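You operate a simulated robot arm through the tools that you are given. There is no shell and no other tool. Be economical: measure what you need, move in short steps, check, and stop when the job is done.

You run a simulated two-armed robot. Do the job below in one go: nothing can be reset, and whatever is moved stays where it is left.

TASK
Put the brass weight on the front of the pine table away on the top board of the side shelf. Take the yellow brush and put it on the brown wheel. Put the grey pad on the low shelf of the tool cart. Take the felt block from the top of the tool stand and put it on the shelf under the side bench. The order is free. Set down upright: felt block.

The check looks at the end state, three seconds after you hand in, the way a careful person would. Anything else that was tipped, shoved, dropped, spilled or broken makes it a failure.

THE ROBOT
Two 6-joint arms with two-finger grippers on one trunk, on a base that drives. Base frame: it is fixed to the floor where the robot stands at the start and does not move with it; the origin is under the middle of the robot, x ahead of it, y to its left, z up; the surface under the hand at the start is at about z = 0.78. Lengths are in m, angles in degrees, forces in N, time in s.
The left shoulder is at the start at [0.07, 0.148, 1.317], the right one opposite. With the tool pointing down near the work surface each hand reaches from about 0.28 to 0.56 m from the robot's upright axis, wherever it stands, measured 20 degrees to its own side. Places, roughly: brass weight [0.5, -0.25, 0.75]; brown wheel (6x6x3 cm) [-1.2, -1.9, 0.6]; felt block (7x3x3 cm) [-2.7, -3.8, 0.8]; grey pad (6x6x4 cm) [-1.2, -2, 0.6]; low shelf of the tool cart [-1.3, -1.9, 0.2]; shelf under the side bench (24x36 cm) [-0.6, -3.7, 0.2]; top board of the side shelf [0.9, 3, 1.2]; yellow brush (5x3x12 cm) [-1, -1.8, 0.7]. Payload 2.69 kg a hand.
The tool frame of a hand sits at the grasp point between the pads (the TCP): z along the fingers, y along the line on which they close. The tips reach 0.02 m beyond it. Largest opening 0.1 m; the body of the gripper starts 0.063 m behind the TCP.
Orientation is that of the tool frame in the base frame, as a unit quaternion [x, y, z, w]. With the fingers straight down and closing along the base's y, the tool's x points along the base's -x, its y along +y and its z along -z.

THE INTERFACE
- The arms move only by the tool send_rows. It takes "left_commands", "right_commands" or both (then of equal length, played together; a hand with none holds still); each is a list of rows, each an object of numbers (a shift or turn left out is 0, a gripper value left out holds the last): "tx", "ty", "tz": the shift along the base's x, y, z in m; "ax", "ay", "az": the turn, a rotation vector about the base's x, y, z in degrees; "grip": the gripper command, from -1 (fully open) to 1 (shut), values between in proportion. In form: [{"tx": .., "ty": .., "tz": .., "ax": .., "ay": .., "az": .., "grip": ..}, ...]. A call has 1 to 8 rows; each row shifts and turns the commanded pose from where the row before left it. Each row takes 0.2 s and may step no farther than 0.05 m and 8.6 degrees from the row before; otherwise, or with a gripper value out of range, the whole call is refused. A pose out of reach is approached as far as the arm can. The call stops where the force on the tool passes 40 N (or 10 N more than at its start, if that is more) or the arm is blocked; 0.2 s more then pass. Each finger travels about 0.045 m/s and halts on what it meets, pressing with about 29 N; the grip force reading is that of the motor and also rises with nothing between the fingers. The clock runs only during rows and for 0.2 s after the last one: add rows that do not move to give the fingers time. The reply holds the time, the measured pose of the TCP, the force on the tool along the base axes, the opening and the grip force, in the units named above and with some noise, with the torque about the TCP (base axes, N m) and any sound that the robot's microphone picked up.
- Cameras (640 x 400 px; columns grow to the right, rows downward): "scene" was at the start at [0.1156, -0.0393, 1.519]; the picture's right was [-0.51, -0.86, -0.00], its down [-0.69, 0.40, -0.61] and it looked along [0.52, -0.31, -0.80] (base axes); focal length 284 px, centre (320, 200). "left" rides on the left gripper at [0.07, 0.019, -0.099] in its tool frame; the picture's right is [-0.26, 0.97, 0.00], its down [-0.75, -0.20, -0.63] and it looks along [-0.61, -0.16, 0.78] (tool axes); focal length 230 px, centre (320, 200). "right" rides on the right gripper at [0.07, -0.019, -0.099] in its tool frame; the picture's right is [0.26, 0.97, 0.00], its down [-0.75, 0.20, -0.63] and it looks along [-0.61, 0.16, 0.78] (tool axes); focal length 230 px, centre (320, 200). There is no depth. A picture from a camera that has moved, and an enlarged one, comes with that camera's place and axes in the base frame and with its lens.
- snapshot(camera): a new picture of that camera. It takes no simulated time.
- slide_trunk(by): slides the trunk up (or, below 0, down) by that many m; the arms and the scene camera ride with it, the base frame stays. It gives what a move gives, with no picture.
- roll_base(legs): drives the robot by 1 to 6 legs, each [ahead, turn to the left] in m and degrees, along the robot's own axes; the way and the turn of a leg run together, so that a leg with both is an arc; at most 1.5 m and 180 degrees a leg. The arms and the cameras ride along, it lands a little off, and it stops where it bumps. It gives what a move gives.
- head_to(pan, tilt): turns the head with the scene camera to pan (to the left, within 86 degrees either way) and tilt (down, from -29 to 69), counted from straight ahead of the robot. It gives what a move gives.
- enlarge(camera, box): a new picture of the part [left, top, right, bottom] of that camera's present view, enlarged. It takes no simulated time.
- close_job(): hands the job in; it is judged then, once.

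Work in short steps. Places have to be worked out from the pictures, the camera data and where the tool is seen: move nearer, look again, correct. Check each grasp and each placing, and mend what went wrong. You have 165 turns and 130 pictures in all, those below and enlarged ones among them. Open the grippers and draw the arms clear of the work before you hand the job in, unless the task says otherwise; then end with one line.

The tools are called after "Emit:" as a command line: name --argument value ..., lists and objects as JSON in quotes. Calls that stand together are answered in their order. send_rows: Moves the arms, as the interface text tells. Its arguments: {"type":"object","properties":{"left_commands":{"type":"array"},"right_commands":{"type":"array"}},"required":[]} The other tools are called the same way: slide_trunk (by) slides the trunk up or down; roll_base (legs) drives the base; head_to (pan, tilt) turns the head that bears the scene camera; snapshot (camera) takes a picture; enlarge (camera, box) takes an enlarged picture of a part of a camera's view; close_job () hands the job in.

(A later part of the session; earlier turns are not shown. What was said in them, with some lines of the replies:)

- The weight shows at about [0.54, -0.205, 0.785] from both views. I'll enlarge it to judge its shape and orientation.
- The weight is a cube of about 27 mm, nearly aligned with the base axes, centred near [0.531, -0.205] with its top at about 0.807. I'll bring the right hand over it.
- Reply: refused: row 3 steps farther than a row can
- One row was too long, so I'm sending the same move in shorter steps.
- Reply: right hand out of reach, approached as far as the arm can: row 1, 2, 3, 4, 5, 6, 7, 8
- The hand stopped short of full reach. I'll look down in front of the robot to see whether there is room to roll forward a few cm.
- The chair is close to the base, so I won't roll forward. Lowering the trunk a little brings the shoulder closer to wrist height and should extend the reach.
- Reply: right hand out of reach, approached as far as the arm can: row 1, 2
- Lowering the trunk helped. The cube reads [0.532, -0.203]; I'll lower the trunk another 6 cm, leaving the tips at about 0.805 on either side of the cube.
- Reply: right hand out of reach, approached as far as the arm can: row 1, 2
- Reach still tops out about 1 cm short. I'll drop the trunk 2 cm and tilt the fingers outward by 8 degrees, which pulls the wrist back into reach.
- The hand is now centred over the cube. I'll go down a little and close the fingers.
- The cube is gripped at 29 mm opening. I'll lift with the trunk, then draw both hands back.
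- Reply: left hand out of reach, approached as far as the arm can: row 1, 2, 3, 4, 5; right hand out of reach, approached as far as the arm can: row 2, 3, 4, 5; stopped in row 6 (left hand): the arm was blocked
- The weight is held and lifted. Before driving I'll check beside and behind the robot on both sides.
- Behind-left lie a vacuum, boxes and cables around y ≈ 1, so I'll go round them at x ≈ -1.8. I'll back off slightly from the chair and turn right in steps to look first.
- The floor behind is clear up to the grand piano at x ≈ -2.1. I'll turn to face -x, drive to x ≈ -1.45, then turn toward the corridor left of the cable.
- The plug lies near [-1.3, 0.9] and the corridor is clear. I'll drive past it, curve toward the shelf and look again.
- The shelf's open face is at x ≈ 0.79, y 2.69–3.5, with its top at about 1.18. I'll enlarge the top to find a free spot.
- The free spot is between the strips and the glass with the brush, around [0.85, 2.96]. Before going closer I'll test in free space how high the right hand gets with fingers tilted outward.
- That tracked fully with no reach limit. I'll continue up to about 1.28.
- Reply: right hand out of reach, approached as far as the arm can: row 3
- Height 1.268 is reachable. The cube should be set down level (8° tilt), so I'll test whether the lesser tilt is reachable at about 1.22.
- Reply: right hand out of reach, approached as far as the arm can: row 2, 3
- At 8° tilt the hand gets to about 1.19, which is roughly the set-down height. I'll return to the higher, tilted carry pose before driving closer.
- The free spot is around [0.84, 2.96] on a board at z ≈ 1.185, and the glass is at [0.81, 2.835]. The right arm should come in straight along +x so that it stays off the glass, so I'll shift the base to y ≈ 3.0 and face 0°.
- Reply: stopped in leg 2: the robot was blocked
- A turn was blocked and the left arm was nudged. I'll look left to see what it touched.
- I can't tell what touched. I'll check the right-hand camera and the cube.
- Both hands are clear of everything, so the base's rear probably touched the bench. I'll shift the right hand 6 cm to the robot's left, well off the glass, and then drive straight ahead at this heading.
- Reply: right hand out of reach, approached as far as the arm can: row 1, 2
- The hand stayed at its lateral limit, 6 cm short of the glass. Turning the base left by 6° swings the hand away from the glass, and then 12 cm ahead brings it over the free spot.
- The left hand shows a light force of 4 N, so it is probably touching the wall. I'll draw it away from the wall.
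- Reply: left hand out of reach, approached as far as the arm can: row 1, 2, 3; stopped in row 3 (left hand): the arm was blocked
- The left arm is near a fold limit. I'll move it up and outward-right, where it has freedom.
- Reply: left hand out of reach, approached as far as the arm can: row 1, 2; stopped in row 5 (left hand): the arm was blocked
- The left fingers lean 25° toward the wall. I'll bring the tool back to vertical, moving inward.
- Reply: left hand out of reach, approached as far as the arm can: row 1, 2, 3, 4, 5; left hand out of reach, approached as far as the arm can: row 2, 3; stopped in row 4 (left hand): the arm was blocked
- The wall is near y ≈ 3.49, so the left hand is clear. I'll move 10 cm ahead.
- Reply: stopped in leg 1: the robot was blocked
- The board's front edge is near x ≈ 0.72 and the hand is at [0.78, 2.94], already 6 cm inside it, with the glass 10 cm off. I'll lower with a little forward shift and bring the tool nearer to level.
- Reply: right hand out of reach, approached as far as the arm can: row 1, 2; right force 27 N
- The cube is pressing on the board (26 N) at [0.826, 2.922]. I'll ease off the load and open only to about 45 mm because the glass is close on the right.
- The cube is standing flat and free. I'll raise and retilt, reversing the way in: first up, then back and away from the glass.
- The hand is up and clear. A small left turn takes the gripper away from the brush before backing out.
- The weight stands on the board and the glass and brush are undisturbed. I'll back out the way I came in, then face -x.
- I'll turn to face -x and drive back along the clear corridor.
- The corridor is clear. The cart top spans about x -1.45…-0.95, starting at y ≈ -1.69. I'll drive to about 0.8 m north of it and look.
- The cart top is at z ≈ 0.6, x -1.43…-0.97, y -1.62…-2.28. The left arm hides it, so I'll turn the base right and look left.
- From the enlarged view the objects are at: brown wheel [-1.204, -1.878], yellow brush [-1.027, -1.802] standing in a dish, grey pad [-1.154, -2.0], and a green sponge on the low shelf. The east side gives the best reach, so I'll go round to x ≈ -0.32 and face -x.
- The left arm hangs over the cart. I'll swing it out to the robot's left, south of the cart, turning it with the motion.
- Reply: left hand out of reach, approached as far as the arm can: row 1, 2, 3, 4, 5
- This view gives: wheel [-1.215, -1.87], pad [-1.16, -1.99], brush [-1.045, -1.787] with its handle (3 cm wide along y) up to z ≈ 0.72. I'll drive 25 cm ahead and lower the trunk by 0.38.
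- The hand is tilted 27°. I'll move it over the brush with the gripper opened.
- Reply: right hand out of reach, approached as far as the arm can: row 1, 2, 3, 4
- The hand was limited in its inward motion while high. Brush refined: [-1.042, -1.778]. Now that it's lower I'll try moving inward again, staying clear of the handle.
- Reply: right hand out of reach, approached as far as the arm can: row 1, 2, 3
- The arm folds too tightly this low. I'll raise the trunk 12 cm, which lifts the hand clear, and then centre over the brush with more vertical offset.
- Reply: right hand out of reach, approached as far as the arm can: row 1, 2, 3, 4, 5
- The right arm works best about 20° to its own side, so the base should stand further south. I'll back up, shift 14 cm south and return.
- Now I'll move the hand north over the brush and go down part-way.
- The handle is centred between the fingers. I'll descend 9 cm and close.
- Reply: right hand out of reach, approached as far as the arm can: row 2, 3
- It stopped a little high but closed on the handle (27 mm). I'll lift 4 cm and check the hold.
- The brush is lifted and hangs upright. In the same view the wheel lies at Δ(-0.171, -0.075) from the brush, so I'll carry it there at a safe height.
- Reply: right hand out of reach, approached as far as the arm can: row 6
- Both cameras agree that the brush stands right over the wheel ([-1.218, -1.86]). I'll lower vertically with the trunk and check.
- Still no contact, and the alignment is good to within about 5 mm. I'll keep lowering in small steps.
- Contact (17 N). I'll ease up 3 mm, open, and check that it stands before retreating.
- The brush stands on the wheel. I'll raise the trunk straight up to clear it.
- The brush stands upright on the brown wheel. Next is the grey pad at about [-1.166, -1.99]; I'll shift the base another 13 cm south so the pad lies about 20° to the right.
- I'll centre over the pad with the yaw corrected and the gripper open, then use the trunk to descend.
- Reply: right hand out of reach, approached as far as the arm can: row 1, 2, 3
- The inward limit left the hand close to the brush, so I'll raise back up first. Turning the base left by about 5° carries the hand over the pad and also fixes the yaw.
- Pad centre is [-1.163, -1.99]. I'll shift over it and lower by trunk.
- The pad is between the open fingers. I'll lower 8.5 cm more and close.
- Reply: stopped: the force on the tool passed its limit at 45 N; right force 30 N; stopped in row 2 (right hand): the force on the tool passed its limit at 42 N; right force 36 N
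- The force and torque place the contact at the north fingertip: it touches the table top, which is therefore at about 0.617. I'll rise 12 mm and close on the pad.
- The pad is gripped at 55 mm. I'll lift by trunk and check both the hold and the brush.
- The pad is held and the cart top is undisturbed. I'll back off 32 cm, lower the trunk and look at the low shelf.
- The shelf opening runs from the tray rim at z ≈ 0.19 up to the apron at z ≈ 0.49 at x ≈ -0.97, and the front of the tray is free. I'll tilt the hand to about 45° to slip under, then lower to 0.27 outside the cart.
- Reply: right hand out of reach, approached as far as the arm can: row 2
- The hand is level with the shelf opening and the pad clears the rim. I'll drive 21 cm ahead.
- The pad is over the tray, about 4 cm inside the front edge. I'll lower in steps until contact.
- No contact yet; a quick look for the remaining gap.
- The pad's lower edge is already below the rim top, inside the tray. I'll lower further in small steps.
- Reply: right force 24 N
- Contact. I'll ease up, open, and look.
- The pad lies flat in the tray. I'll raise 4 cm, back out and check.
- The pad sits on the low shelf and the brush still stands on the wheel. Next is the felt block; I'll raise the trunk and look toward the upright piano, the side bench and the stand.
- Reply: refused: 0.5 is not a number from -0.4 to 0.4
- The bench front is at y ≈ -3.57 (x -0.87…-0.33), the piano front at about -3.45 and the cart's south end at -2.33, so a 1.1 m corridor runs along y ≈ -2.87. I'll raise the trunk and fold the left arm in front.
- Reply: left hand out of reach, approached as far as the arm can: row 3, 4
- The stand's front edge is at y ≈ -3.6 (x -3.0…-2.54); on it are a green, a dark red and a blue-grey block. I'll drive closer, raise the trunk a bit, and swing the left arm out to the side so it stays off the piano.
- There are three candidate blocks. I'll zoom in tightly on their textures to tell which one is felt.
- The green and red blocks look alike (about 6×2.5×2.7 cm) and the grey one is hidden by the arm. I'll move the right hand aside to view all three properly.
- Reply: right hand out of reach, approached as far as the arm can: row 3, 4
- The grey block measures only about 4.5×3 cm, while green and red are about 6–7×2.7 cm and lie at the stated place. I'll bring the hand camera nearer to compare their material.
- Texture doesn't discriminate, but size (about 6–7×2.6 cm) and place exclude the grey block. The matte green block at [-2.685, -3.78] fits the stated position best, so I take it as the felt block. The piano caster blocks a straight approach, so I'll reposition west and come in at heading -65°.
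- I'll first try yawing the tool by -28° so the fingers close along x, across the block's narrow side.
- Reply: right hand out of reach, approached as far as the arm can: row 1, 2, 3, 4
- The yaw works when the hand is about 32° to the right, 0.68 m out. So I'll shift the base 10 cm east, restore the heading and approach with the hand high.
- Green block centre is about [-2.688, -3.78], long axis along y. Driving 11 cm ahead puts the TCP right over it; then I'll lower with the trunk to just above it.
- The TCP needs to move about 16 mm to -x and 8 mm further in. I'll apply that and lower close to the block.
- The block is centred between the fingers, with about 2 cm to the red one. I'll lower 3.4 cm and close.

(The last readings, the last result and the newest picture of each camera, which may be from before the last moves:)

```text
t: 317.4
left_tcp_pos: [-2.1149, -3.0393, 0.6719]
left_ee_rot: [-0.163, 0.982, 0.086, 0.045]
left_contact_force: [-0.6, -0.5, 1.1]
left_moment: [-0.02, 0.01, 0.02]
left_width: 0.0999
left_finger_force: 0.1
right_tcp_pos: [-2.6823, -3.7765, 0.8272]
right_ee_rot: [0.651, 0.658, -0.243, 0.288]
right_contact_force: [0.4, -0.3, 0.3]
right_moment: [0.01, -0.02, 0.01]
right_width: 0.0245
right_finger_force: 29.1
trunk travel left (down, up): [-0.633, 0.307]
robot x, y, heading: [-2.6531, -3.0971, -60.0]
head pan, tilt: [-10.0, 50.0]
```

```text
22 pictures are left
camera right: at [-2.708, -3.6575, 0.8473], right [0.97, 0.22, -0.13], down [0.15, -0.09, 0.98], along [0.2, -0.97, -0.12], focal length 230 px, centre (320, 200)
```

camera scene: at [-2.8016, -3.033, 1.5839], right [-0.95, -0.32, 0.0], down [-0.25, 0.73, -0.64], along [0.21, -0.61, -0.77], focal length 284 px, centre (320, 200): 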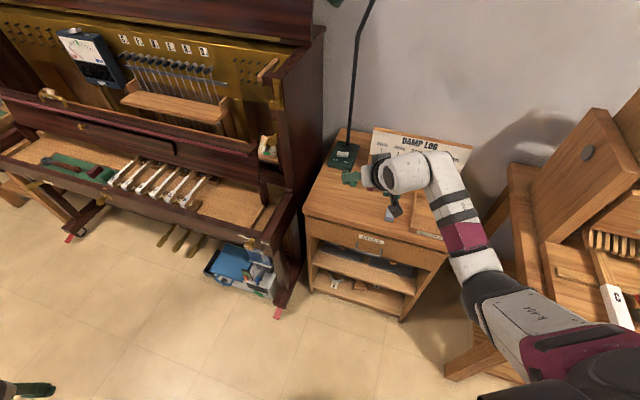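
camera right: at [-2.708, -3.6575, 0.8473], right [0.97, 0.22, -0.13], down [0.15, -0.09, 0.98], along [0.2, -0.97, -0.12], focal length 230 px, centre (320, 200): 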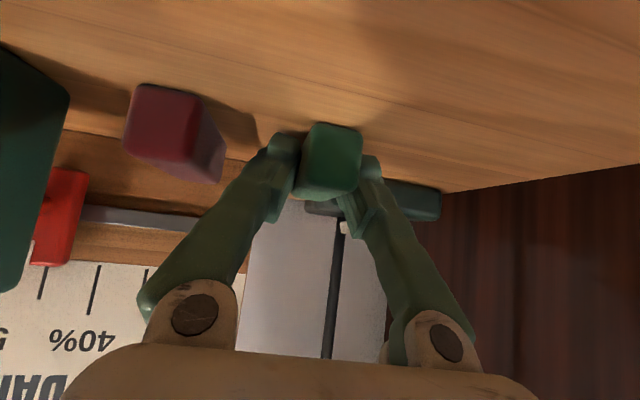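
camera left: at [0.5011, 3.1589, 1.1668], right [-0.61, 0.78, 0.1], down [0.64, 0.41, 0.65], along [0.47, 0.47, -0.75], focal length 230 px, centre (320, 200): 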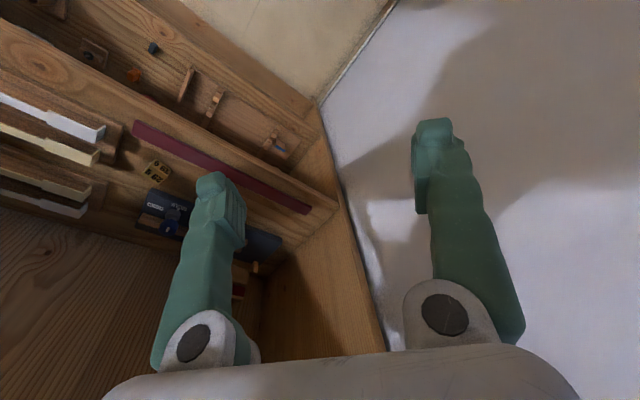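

The block is gripped (24.5 mm). I'll lift, back out and turn toward the bench.

Emit:
slide_trunk --by 0.3

Emit:
roll_base --legs '[[-0.35, 0]]'

Emit:
enlarge --camera "scene" --box '[280, 60, 520, 220]'

```text
t: 320.4
left_tcp_pos: [-2.116, -3.0397, 0.9723]
left_ee_rot: [-0.164, 0.982, 0.086, 0.045]
left_contact_force: [-0.1, 0.7, 0.1]
left_moment: [0.0, 0.0, -0.04]
left_width: 0.1
left_finger_force: 0.0
right_tcp_pos: [-2.6837, -3.7758, 1.1272]
right_ee_rot: [0.651, 0.658, -0.244, 0.289]
right_contact_force: [0.5, -0.1, -0.3]
right_moment: [0.03, 0.0, 0.02]
right_width: 0.024
right_finger_force: 28.6
trunk travel left (down, up): [-0.933, 0.007]
robot x, y, heading: [-2.6483, -3.0963, -60.1]
head pan, tilt: [-10.0, 50.0]
```

```text
t: 322.7
left_tcp_pos: [-2.2866, -2.742, 0.9712]
left_ee_rot: [-0.163, 0.982, 0.086, 0.045]
left_contact_force: [0.4, -0.1, 0.3]
left_moment: [0.05, 0.0, 0.0]
left_width: 0.0999
left_finger_force: 0.2
right_tcp_pos: [-2.855, -3.4783, 1.1248]
right_ee_rot: [0.651, 0.659, -0.243, 0.287]
right_contact_force: [-0.3, 0.5, -0.3]
right_moment: [0.04, 0.02, 0.0]
right_width: 0.024
right_finger_force: 29.3
trunk travel left (down, up): [-0.933, 0.007]
robot x, y, heading: [-2.8201, -2.7945, -60.1]
head pan, tilt: [-10.0, 50.0]
```

```text
2.50 times, centred on (400, 140) of scene
camera zoom: at [-2.7663, -2.9151, 1.5805], right [-0.94, -0.34, 0.0], down [-0.26, 0.72, -0.64], along [0.22, -0.6, -0.77], focal length 709 px, centre (120, 350)
```

zoom: 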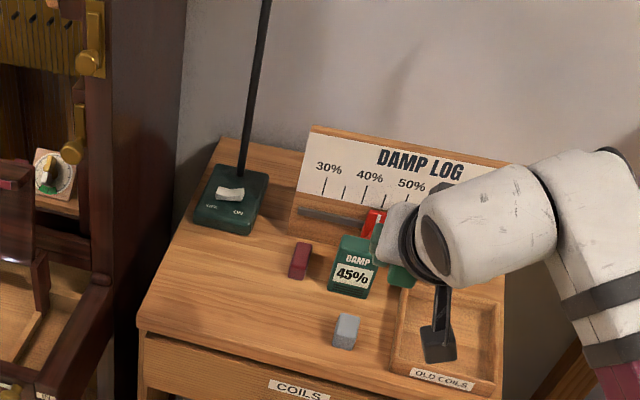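

The stand is undisturbed and the block is held. I'll drive east along the corridor to north of the side bench and look at its lower shelf.

Emit:
roll_base --legs '[[0, 61], [1.05, 0], [1.05, 0], [0, -60]]'

Emit:
slide_trunk --by -0.4

Emit:
head_to --pan -10 --tilt 40

Emit:
snapshot --camera "scene"

```text
t: 338.3
left_tcp_pos: [-0.2094, -2.687, 0.9716]
left_ee_rot: [-0.177, 0.979, 0.085, 0.044]
left_contact_force: [0.6, 0.3, -0.9]
left_moment: [0.0, 0.0, -0.04]
left_width: 0.0999
left_finger_force: 0.0
right_tcp_pos: [-0.7545, -3.4372, 1.1282]
right_ee_rot: [0.641, 0.668, -0.24, 0.293]
right_contact_force: [-0.8, -0.6, -0.4]
right_moment: [0.01, -0.03, -0.02]
right_width: 0.024
right_finger_force: 29.4
trunk travel left (down, up): [-0.933, 0.007]
robot x, y, heading: [-0.7376, -2.7563, -58.0]
head pan, tilt: [-10.0, 50.0]
```

```text
t: 342.1
left_tcp_pos: [-0.2094, -2.6859, 0.5719]
left_ee_rot: [-0.177, 0.98, 0.085, 0.045]
left_contact_force: [0.2, 0.3, -1.1]
left_moment: [0.01, 0.0, 0.01]
left_width: 0.1001
left_finger_force: 0.0
right_tcp_pos: [-0.7555, -3.4382, 0.7265]
right_ee_rot: [0.642, 0.668, -0.239, 0.292]
right_contact_force: [0.3, -0.4, -0.5]
right_moment: [0.02, -0.03, -0.02]
right_width: 0.0242
right_finger_force: 29.1
trunk travel left (down, up): [-0.533, 0.407]
robot x, y, heading: [-0.7366, -2.7547, -58.4]
head pan, tilt: [-10.0, 50.0]
```

```text
t: 342.9
left_tcp_pos: [-0.2089, -2.6861, 0.5723]
left_ee_rot: [-0.177, 0.979, 0.085, 0.044]
left_contact_force: [-0.3, 0.3, 0.3]
left_moment: [-0.01, 0.0, 0.01]
left_width: 0.1001
left_finger_force: 0.1
right_tcp_pos: [-0.7543, -3.4379, 0.7277]
right_ee_rot: [0.641, 0.668, -0.239, 0.293]
right_contact_force: [-0.2, -0.2, -0.3]
right_moment: [-0.02, 0.03, 0.02]
right_width: 0.0242
right_finger_force: 29.0
trunk travel left (down, up): [-0.533, 0.407]
robot x, y, heading: [-0.7369, -2.7583, -58.5]
head pan, tilt: [-10.0, 40.0]
```

```text
20 pictures are left
camera scene: at [-0.6806, -2.8789, 1.195], right [-0.93, -0.37, 0.0], down [-0.24, 0.6, -0.77], along [0.28, -0.71, -0.64], focal length 284 px, centre (320, 200)
```

scene: 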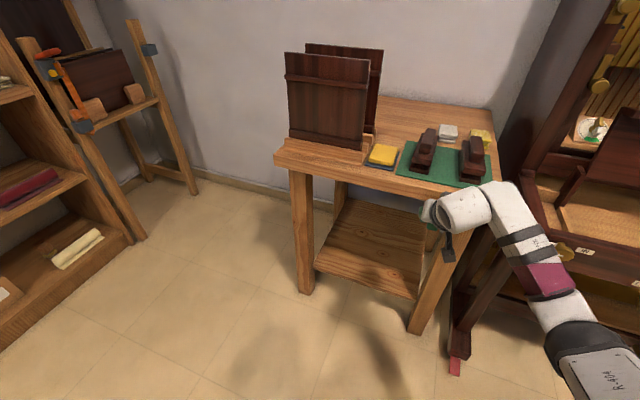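

The lower shelf is empty: z ≈ 0.195, x -0.81…-0.38, front at y ≈ -3.58. To keep the forearm off the west leg I'll shift the base 10 cm east, then lower outside the bench.

Emit:
roll_base --legs '[[0, 58.5], [0.1, 0], [0, -58.5]]'

Emit:
slide_trunk --by -0.4

Emit:
snapshot --camera "scene"

Emit:
snapshot --camera "right"

```text
t: 349.1
left_tcp_pos: [-0.1104, -2.6793, 0.5721]
left_ee_rot: [-0.182, 0.979, 0.085, 0.044]
left_contact_force: [-0.2, -0.4, 0.2]
left_moment: [-0.03, -0.01, 0.01]
left_width: 0.0999
left_finger_force: 0.0
right_tcp_pos: [-0.6465, -3.4384, 0.7274]
right_ee_rot: [0.637, 0.671, -0.238, 0.294]
right_contact_force: [0.6, -0.3, -0.5]
right_moment: [-0.01, 0.02, 0.03]
right_width: 0.024
right_finger_force: 28.7
trunk travel left (down, up): [-0.533, 0.407]
robot x, y, heading: [-0.6392, -2.7576, -57.6]
head pan, tilt: [-10.0, 40.0]
```

```text
t: 353.0
left_tcp_pos: [-0.1105, -2.6805, 0.1727]
left_ee_rot: [-0.182, 0.979, 0.086, 0.044]
left_contact_force: [-0.6, -0.1, 0.0]
left_moment: [-0.03, -0.01, 0.0]
left_width: 0.0999
left_finger_force: 0.0
right_tcp_pos: [-0.6481, -3.4382, 0.3278]
right_ee_rot: [0.638, 0.671, -0.238, 0.294]
right_contact_force: [0.1, -0.8, -0.8]
right_moment: [0.0, 0.02, 0.01]
right_width: 0.0241
right_finger_force: 29.1
trunk travel left (down, up): [-0.133, 0.807]
robot x, y, heading: [-0.6384, -2.7558, -57.7]
head pan, tilt: [-10.0, 40.0]
```

```text
19 pictures are left
camera scene: at [-0.579, -2.8784, 0.7951], right [-0.92, -0.38, 0.0], down [-0.25, 0.59, -0.77], along [0.29, -0.71, -0.64], focal length 284 px, centre (320, 200)
```

scene: 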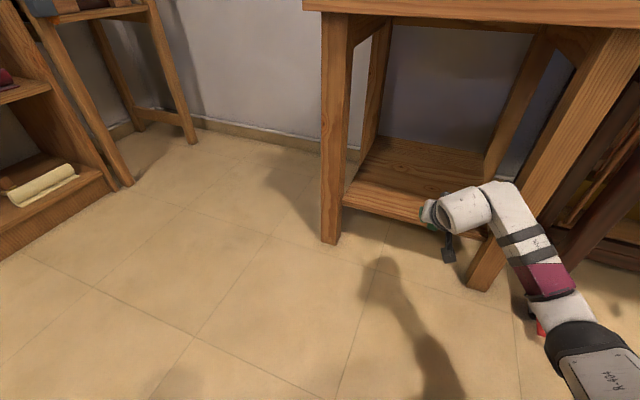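

```text
18 pictures are left
camera right: at [-0.6766, -3.3217, 0.3476], right [0.96, 0.26, -0.13], down [0.15, -0.09, 0.98], along [0.24, -0.96, -0.12], focal length 230 px, centre (320, 200)
```

right: 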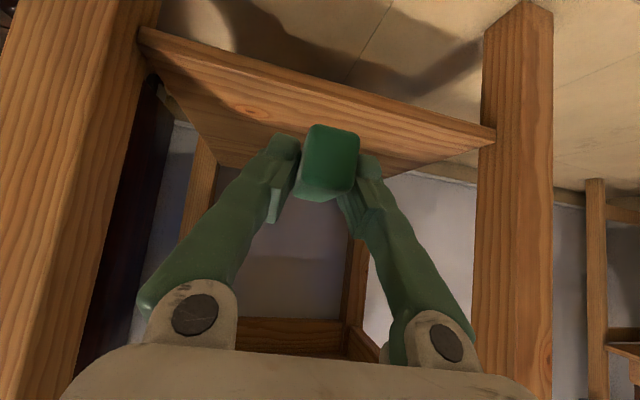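

The view shows a clear entry between the legs. I'll drive 29 cm ahead so the block is over the shelf.

Emit:
roll_base --legs '[[0.28, 0]]'

Emit:
snapshot --camera "scene"

Emit:
snapshot --camera "right"

```text
t: 354.9
left_tcp_pos: [0.0414, -2.9196, 0.1717]
left_ee_rot: [-0.182, 0.979, 0.086, 0.043]
left_contact_force: [0.6, 0.7, 0.5]
left_moment: [0.02, 0.02, -0.03]
left_width: 0.1001
left_finger_force: 0.0
right_tcp_pos: [-0.4946, -3.6764, 0.3281]
right_ee_rot: [0.637, 0.672, -0.237, 0.294]
right_contact_force: [-0.2, 0.3, -0.2]
right_moment: [-0.01, 0.02, -0.03]
right_width: 0.0244
right_finger_force: 29.2
trunk travel left (down, up): [-0.133, 0.807]
robot x, y, heading: [-0.4891, -2.9961, -57.5]
head pan, tilt: [-10.0, 40.0]
```

```text
17 pictures are left
camera scene: at [-0.4274, -3.1171, 0.795], right [-0.92, -0.38, 0.0], down [-0.25, 0.59, -0.77], along [0.29, -0.71, -0.64], focal length 284 px, centre (320, 200)
```

scene: 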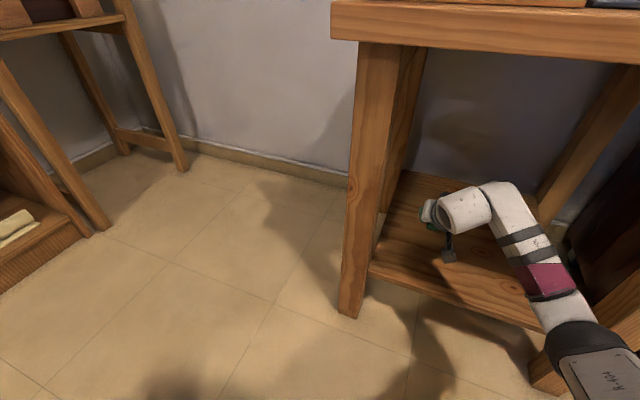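

```text
16 pictures are left
camera right: at [-0.5251, -3.5603, 0.3475], right [0.96, 0.26, -0.13], down [0.15, -0.09, 0.98], along [0.24, -0.96, -0.12], focal length 230 px, centre (320, 200)
```

right: 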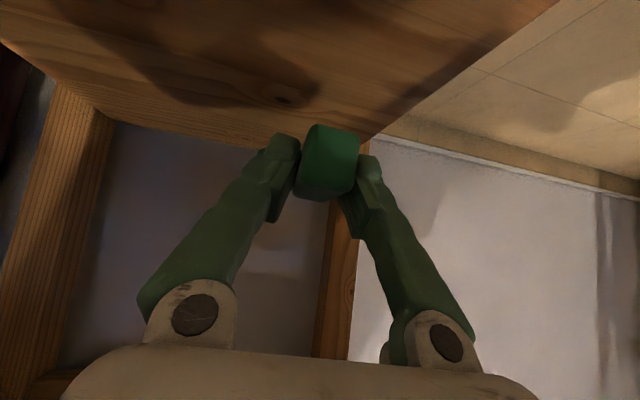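

The block is over the shelf, about 10 cm inside both edges. I'll lower in steps.

Emit:
slide_trunk --by -0.09

Emit:
slide_trunk --by -0.008

Emit:
slide_trunk --by -0.006

```text
t: 356.2
left_tcp_pos: [0.0417, -2.9193, 0.0807]
left_ee_rot: [-0.182, 0.979, 0.086, 0.044]
left_contact_force: [0.3, 0.7, 0.1]
left_moment: [0.0, 0.0, -0.04]
left_width: 0.0999
left_finger_force: 0.1
right_tcp_pos: [-0.4956, -3.6778, 0.2389]
right_ee_rot: [0.638, 0.671, -0.239, 0.294]
right_contact_force: [-1.1, -0.8, -0.3]
right_moment: [-0.01, 0.0, 0.03]
right_width: 0.0239
right_finger_force: 29.1
trunk travel left (down, up): [-0.043, 0.897]
robot x, y, heading: [-0.4877, -2.9957, -57.5]
head pan, tilt: [-10.0, 40.0]
```

```text
t: 356.8
left_tcp_pos: [0.0419, -2.9194, 0.0737]
left_ee_rot: [-0.182, 0.978, 0.086, 0.045]
left_contact_force: [-0.6, -0.2, -1.0]
left_moment: [0.0, 0.0, 0.02]
left_width: 0.0998
left_finger_force: 0.0
right_tcp_pos: [-0.4959, -3.678, 0.2288]
right_ee_rot: [0.637, 0.671, -0.238, 0.294]
right_contact_force: [-0.3, -0.2, 0.6]
right_moment: [-0.01, 0.04, 0.0]
right_width: 0.0241
right_finger_force: 29.1
trunk travel left (down, up): [-0.035, 0.905]
robot x, y, heading: [-0.4892, -2.9948, -57.4]
head pan, tilt: [-10.0, 40.0]
```

```text
t: 357.3
left_tcp_pos: [0.0427, -2.9192, 0.0675]
left_ee_rot: [-0.183, 0.978, 0.085, 0.044]
left_contact_force: [0.4, 0.4, -0.1]
left_moment: [0.0, 0.02, 0.01]
left_width: 0.1001
left_finger_force: 0.1
right_tcp_pos: [-0.4957, -3.6764, 0.2269]
right_ee_rot: [0.636, 0.671, -0.24, 0.297]
right_contact_force: [-1.0, 0.6, 12.2]
right_moment: [0.18, 0.19, 0.03]
right_width: 0.024
right_finger_force: 28.7
trunk travel left (down, up): [-0.029, 0.911]
robot x, y, heading: [-0.4898, -2.9952, -57.4]
head pan, tilt: [-10.0, 40.0]
```

Contact (12 N) at 0.227. I'll ease up slightly and open.

Emit:
slide_trunk --by 0.003

Emit:
send_rows --right_commands '[{"grip": 0}, {}, {}, {}]'

Emit:
slide_trunk --by 0.08

Emit:
snapshot --camera "right"

```text
t: 357.8
left_tcp_pos: [0.0417, -2.9192, 0.0703]
left_ee_rot: [-0.184, 0.978, 0.085, 0.043]
left_contact_force: [0.2, -0.6, -0.1]
left_moment: [-0.04, 0.0, 0.01]
left_width: 0.1002
left_finger_force: 0.1
right_tcp_pos: [-0.4942, -3.6774, 0.227]
right_ee_rot: [0.637, 0.672, -0.237, 0.294]
right_contact_force: [-0.9, -1.6, 7.3]
right_moment: [-0.13, 0.07, 0.02]
right_width: 0.0241
right_finger_force: 29.1
trunk travel left (down, up): [-0.032, 0.908]
robot x, y, heading: [-0.4874, -2.9964, -57.5]
head pan, tilt: [-10.0, 40.0]
```

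```text
t: 358.8
left_tcp_pos: [0.0406, -2.9189, 0.0703]
left_ee_rot: [-0.182, 0.979, 0.086, 0.043]
left_contact_force: [0.5, 0.1, 0.2]
left_moment: [0.01, 0.03, -0.02]
left_width: 0.1001
left_finger_force: 0.1
right_tcp_pos: [-0.4966, -3.6785, 0.2264]
right_ee_rot: [0.637, 0.672, -0.238, 0.294]
right_contact_force: [-0.1, -0.5, -0.4]
right_moment: [-0.01, 0.02, 0.0]
right_width: 0.0501
right_finger_force: 0.0
trunk travel left (down, up): [-0.032, 0.908]
robot x, y, heading: [-0.4877, -2.9934, -57.6]
head pan, tilt: [-10.0, 40.0]
```

```text
t: 360.0
left_tcp_pos: [0.0426, -2.9184, 0.1505]
left_ee_rot: [-0.182, 0.979, 0.085, 0.044]
left_contact_force: [-0.4, -0.1, -0.4]
left_moment: [0.01, -0.03, 0.01]
left_width: 0.1
left_finger_force: 0.1
right_tcp_pos: [-0.4954, -3.6781, 0.3077]
right_ee_rot: [0.638, 0.671, -0.239, 0.293]
right_contact_force: [0.2, -1.6, -0.5]
right_moment: [0.01, 0.02, -0.01]
right_width: 0.0499
right_finger_force: 0.0
trunk travel left (down, up): [-0.112, 0.828]
robot x, y, heading: [-0.4867, -2.9963, -57.7]
head pan, tilt: [-10.0, 40.0]
```

```text
15 pictures are left
camera right: at [-0.5251, -3.5603, 0.3265], right [0.96, 0.26, -0.13], down [0.15, -0.09, 0.98], along [0.24, -0.96, -0.12], focal length 230 px, centre (320, 200)
```

right: 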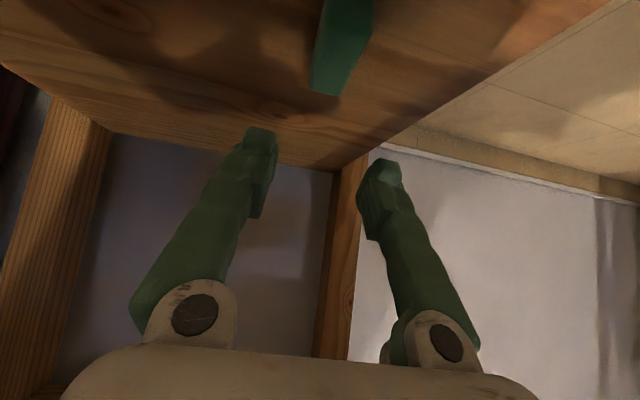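

The block rests flat on the shelf in its original orientation. I'll back out, raise, and take a final look.

Emit:
roll_base --legs '[[-0.45, 0]]'

Emit:
slide_trunk --by 0.2

Emit:
snapshot --camera "scene"

```text
t: 362.7
left_tcp_pos: [-0.1917, -2.5512, 0.1526]
left_ee_rot: [-0.182, 0.979, 0.086, 0.044]
left_contact_force: [0.1, -0.7, 0.5]
left_moment: [-0.01, 0.01, 0.02]
left_width: 0.0998
left_finger_force: 0.1
right_tcp_pos: [-0.7304, -3.3086, 0.3069]
right_ee_rot: [0.638, 0.67, -0.239, 0.294]
right_contact_force: [-0.5, -0.4, -0.7]
right_moment: [0.02, 0.0, 0.02]
right_width: 0.0501
right_finger_force: 0.1
trunk travel left (down, up): [-0.112, 0.828]
robot x, y, heading: [-0.719, -2.6266, -57.6]
head pan, tilt: [-10.0, 40.0]
```

```text
t: 364.8
left_tcp_pos: [-0.1915, -2.5514, 0.3507]
left_ee_rot: [-0.181, 0.979, 0.086, 0.045]
left_contact_force: [-0.1, -0.2, -0.2]
left_moment: [-0.03, -0.02, -0.01]
left_width: 0.1
left_finger_force: 0.1
right_tcp_pos: [-0.7312, -3.3082, 0.5066]
right_ee_rot: [0.638, 0.671, -0.238, 0.294]
right_contact_force: [-0.2, 0.0, -0.3]
right_moment: [-0.01, 0.0, -0.03]
right_width: 0.05
right_finger_force: 0.0
trunk travel left (down, up): [-0.312, 0.628]
robot x, y, heading: [-0.7225, -2.6233, -57.9]
head pan, tilt: [-10.0, 40.0]
```

```text
14 pictures are left
camera scene: at [-0.6615, -2.7479, 0.974], right [-0.93, -0.38, 0.0], down [-0.24, 0.6, -0.77], along [0.29, -0.71, -0.64], focal length 284 px, centre (320, 200)
```

scene: 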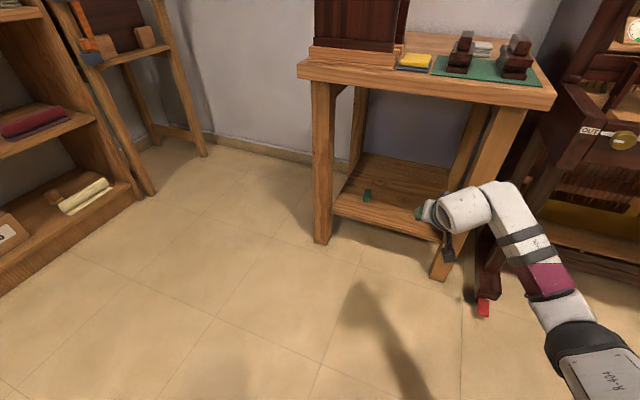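

The felt block lies on the shelf under the side bench, both grippers are empty and clear, and nothing was knocked over on the way. I'm handing in.

Emit:
close_job

```text
The job is handed in.
```

All four items were placed and nothing looked knocked over, but I'm not certain I took the right felt block. A green and a red block of the same size were on the tool stand. I took the green one because it sat closest to the stated position, and set it down same side up.
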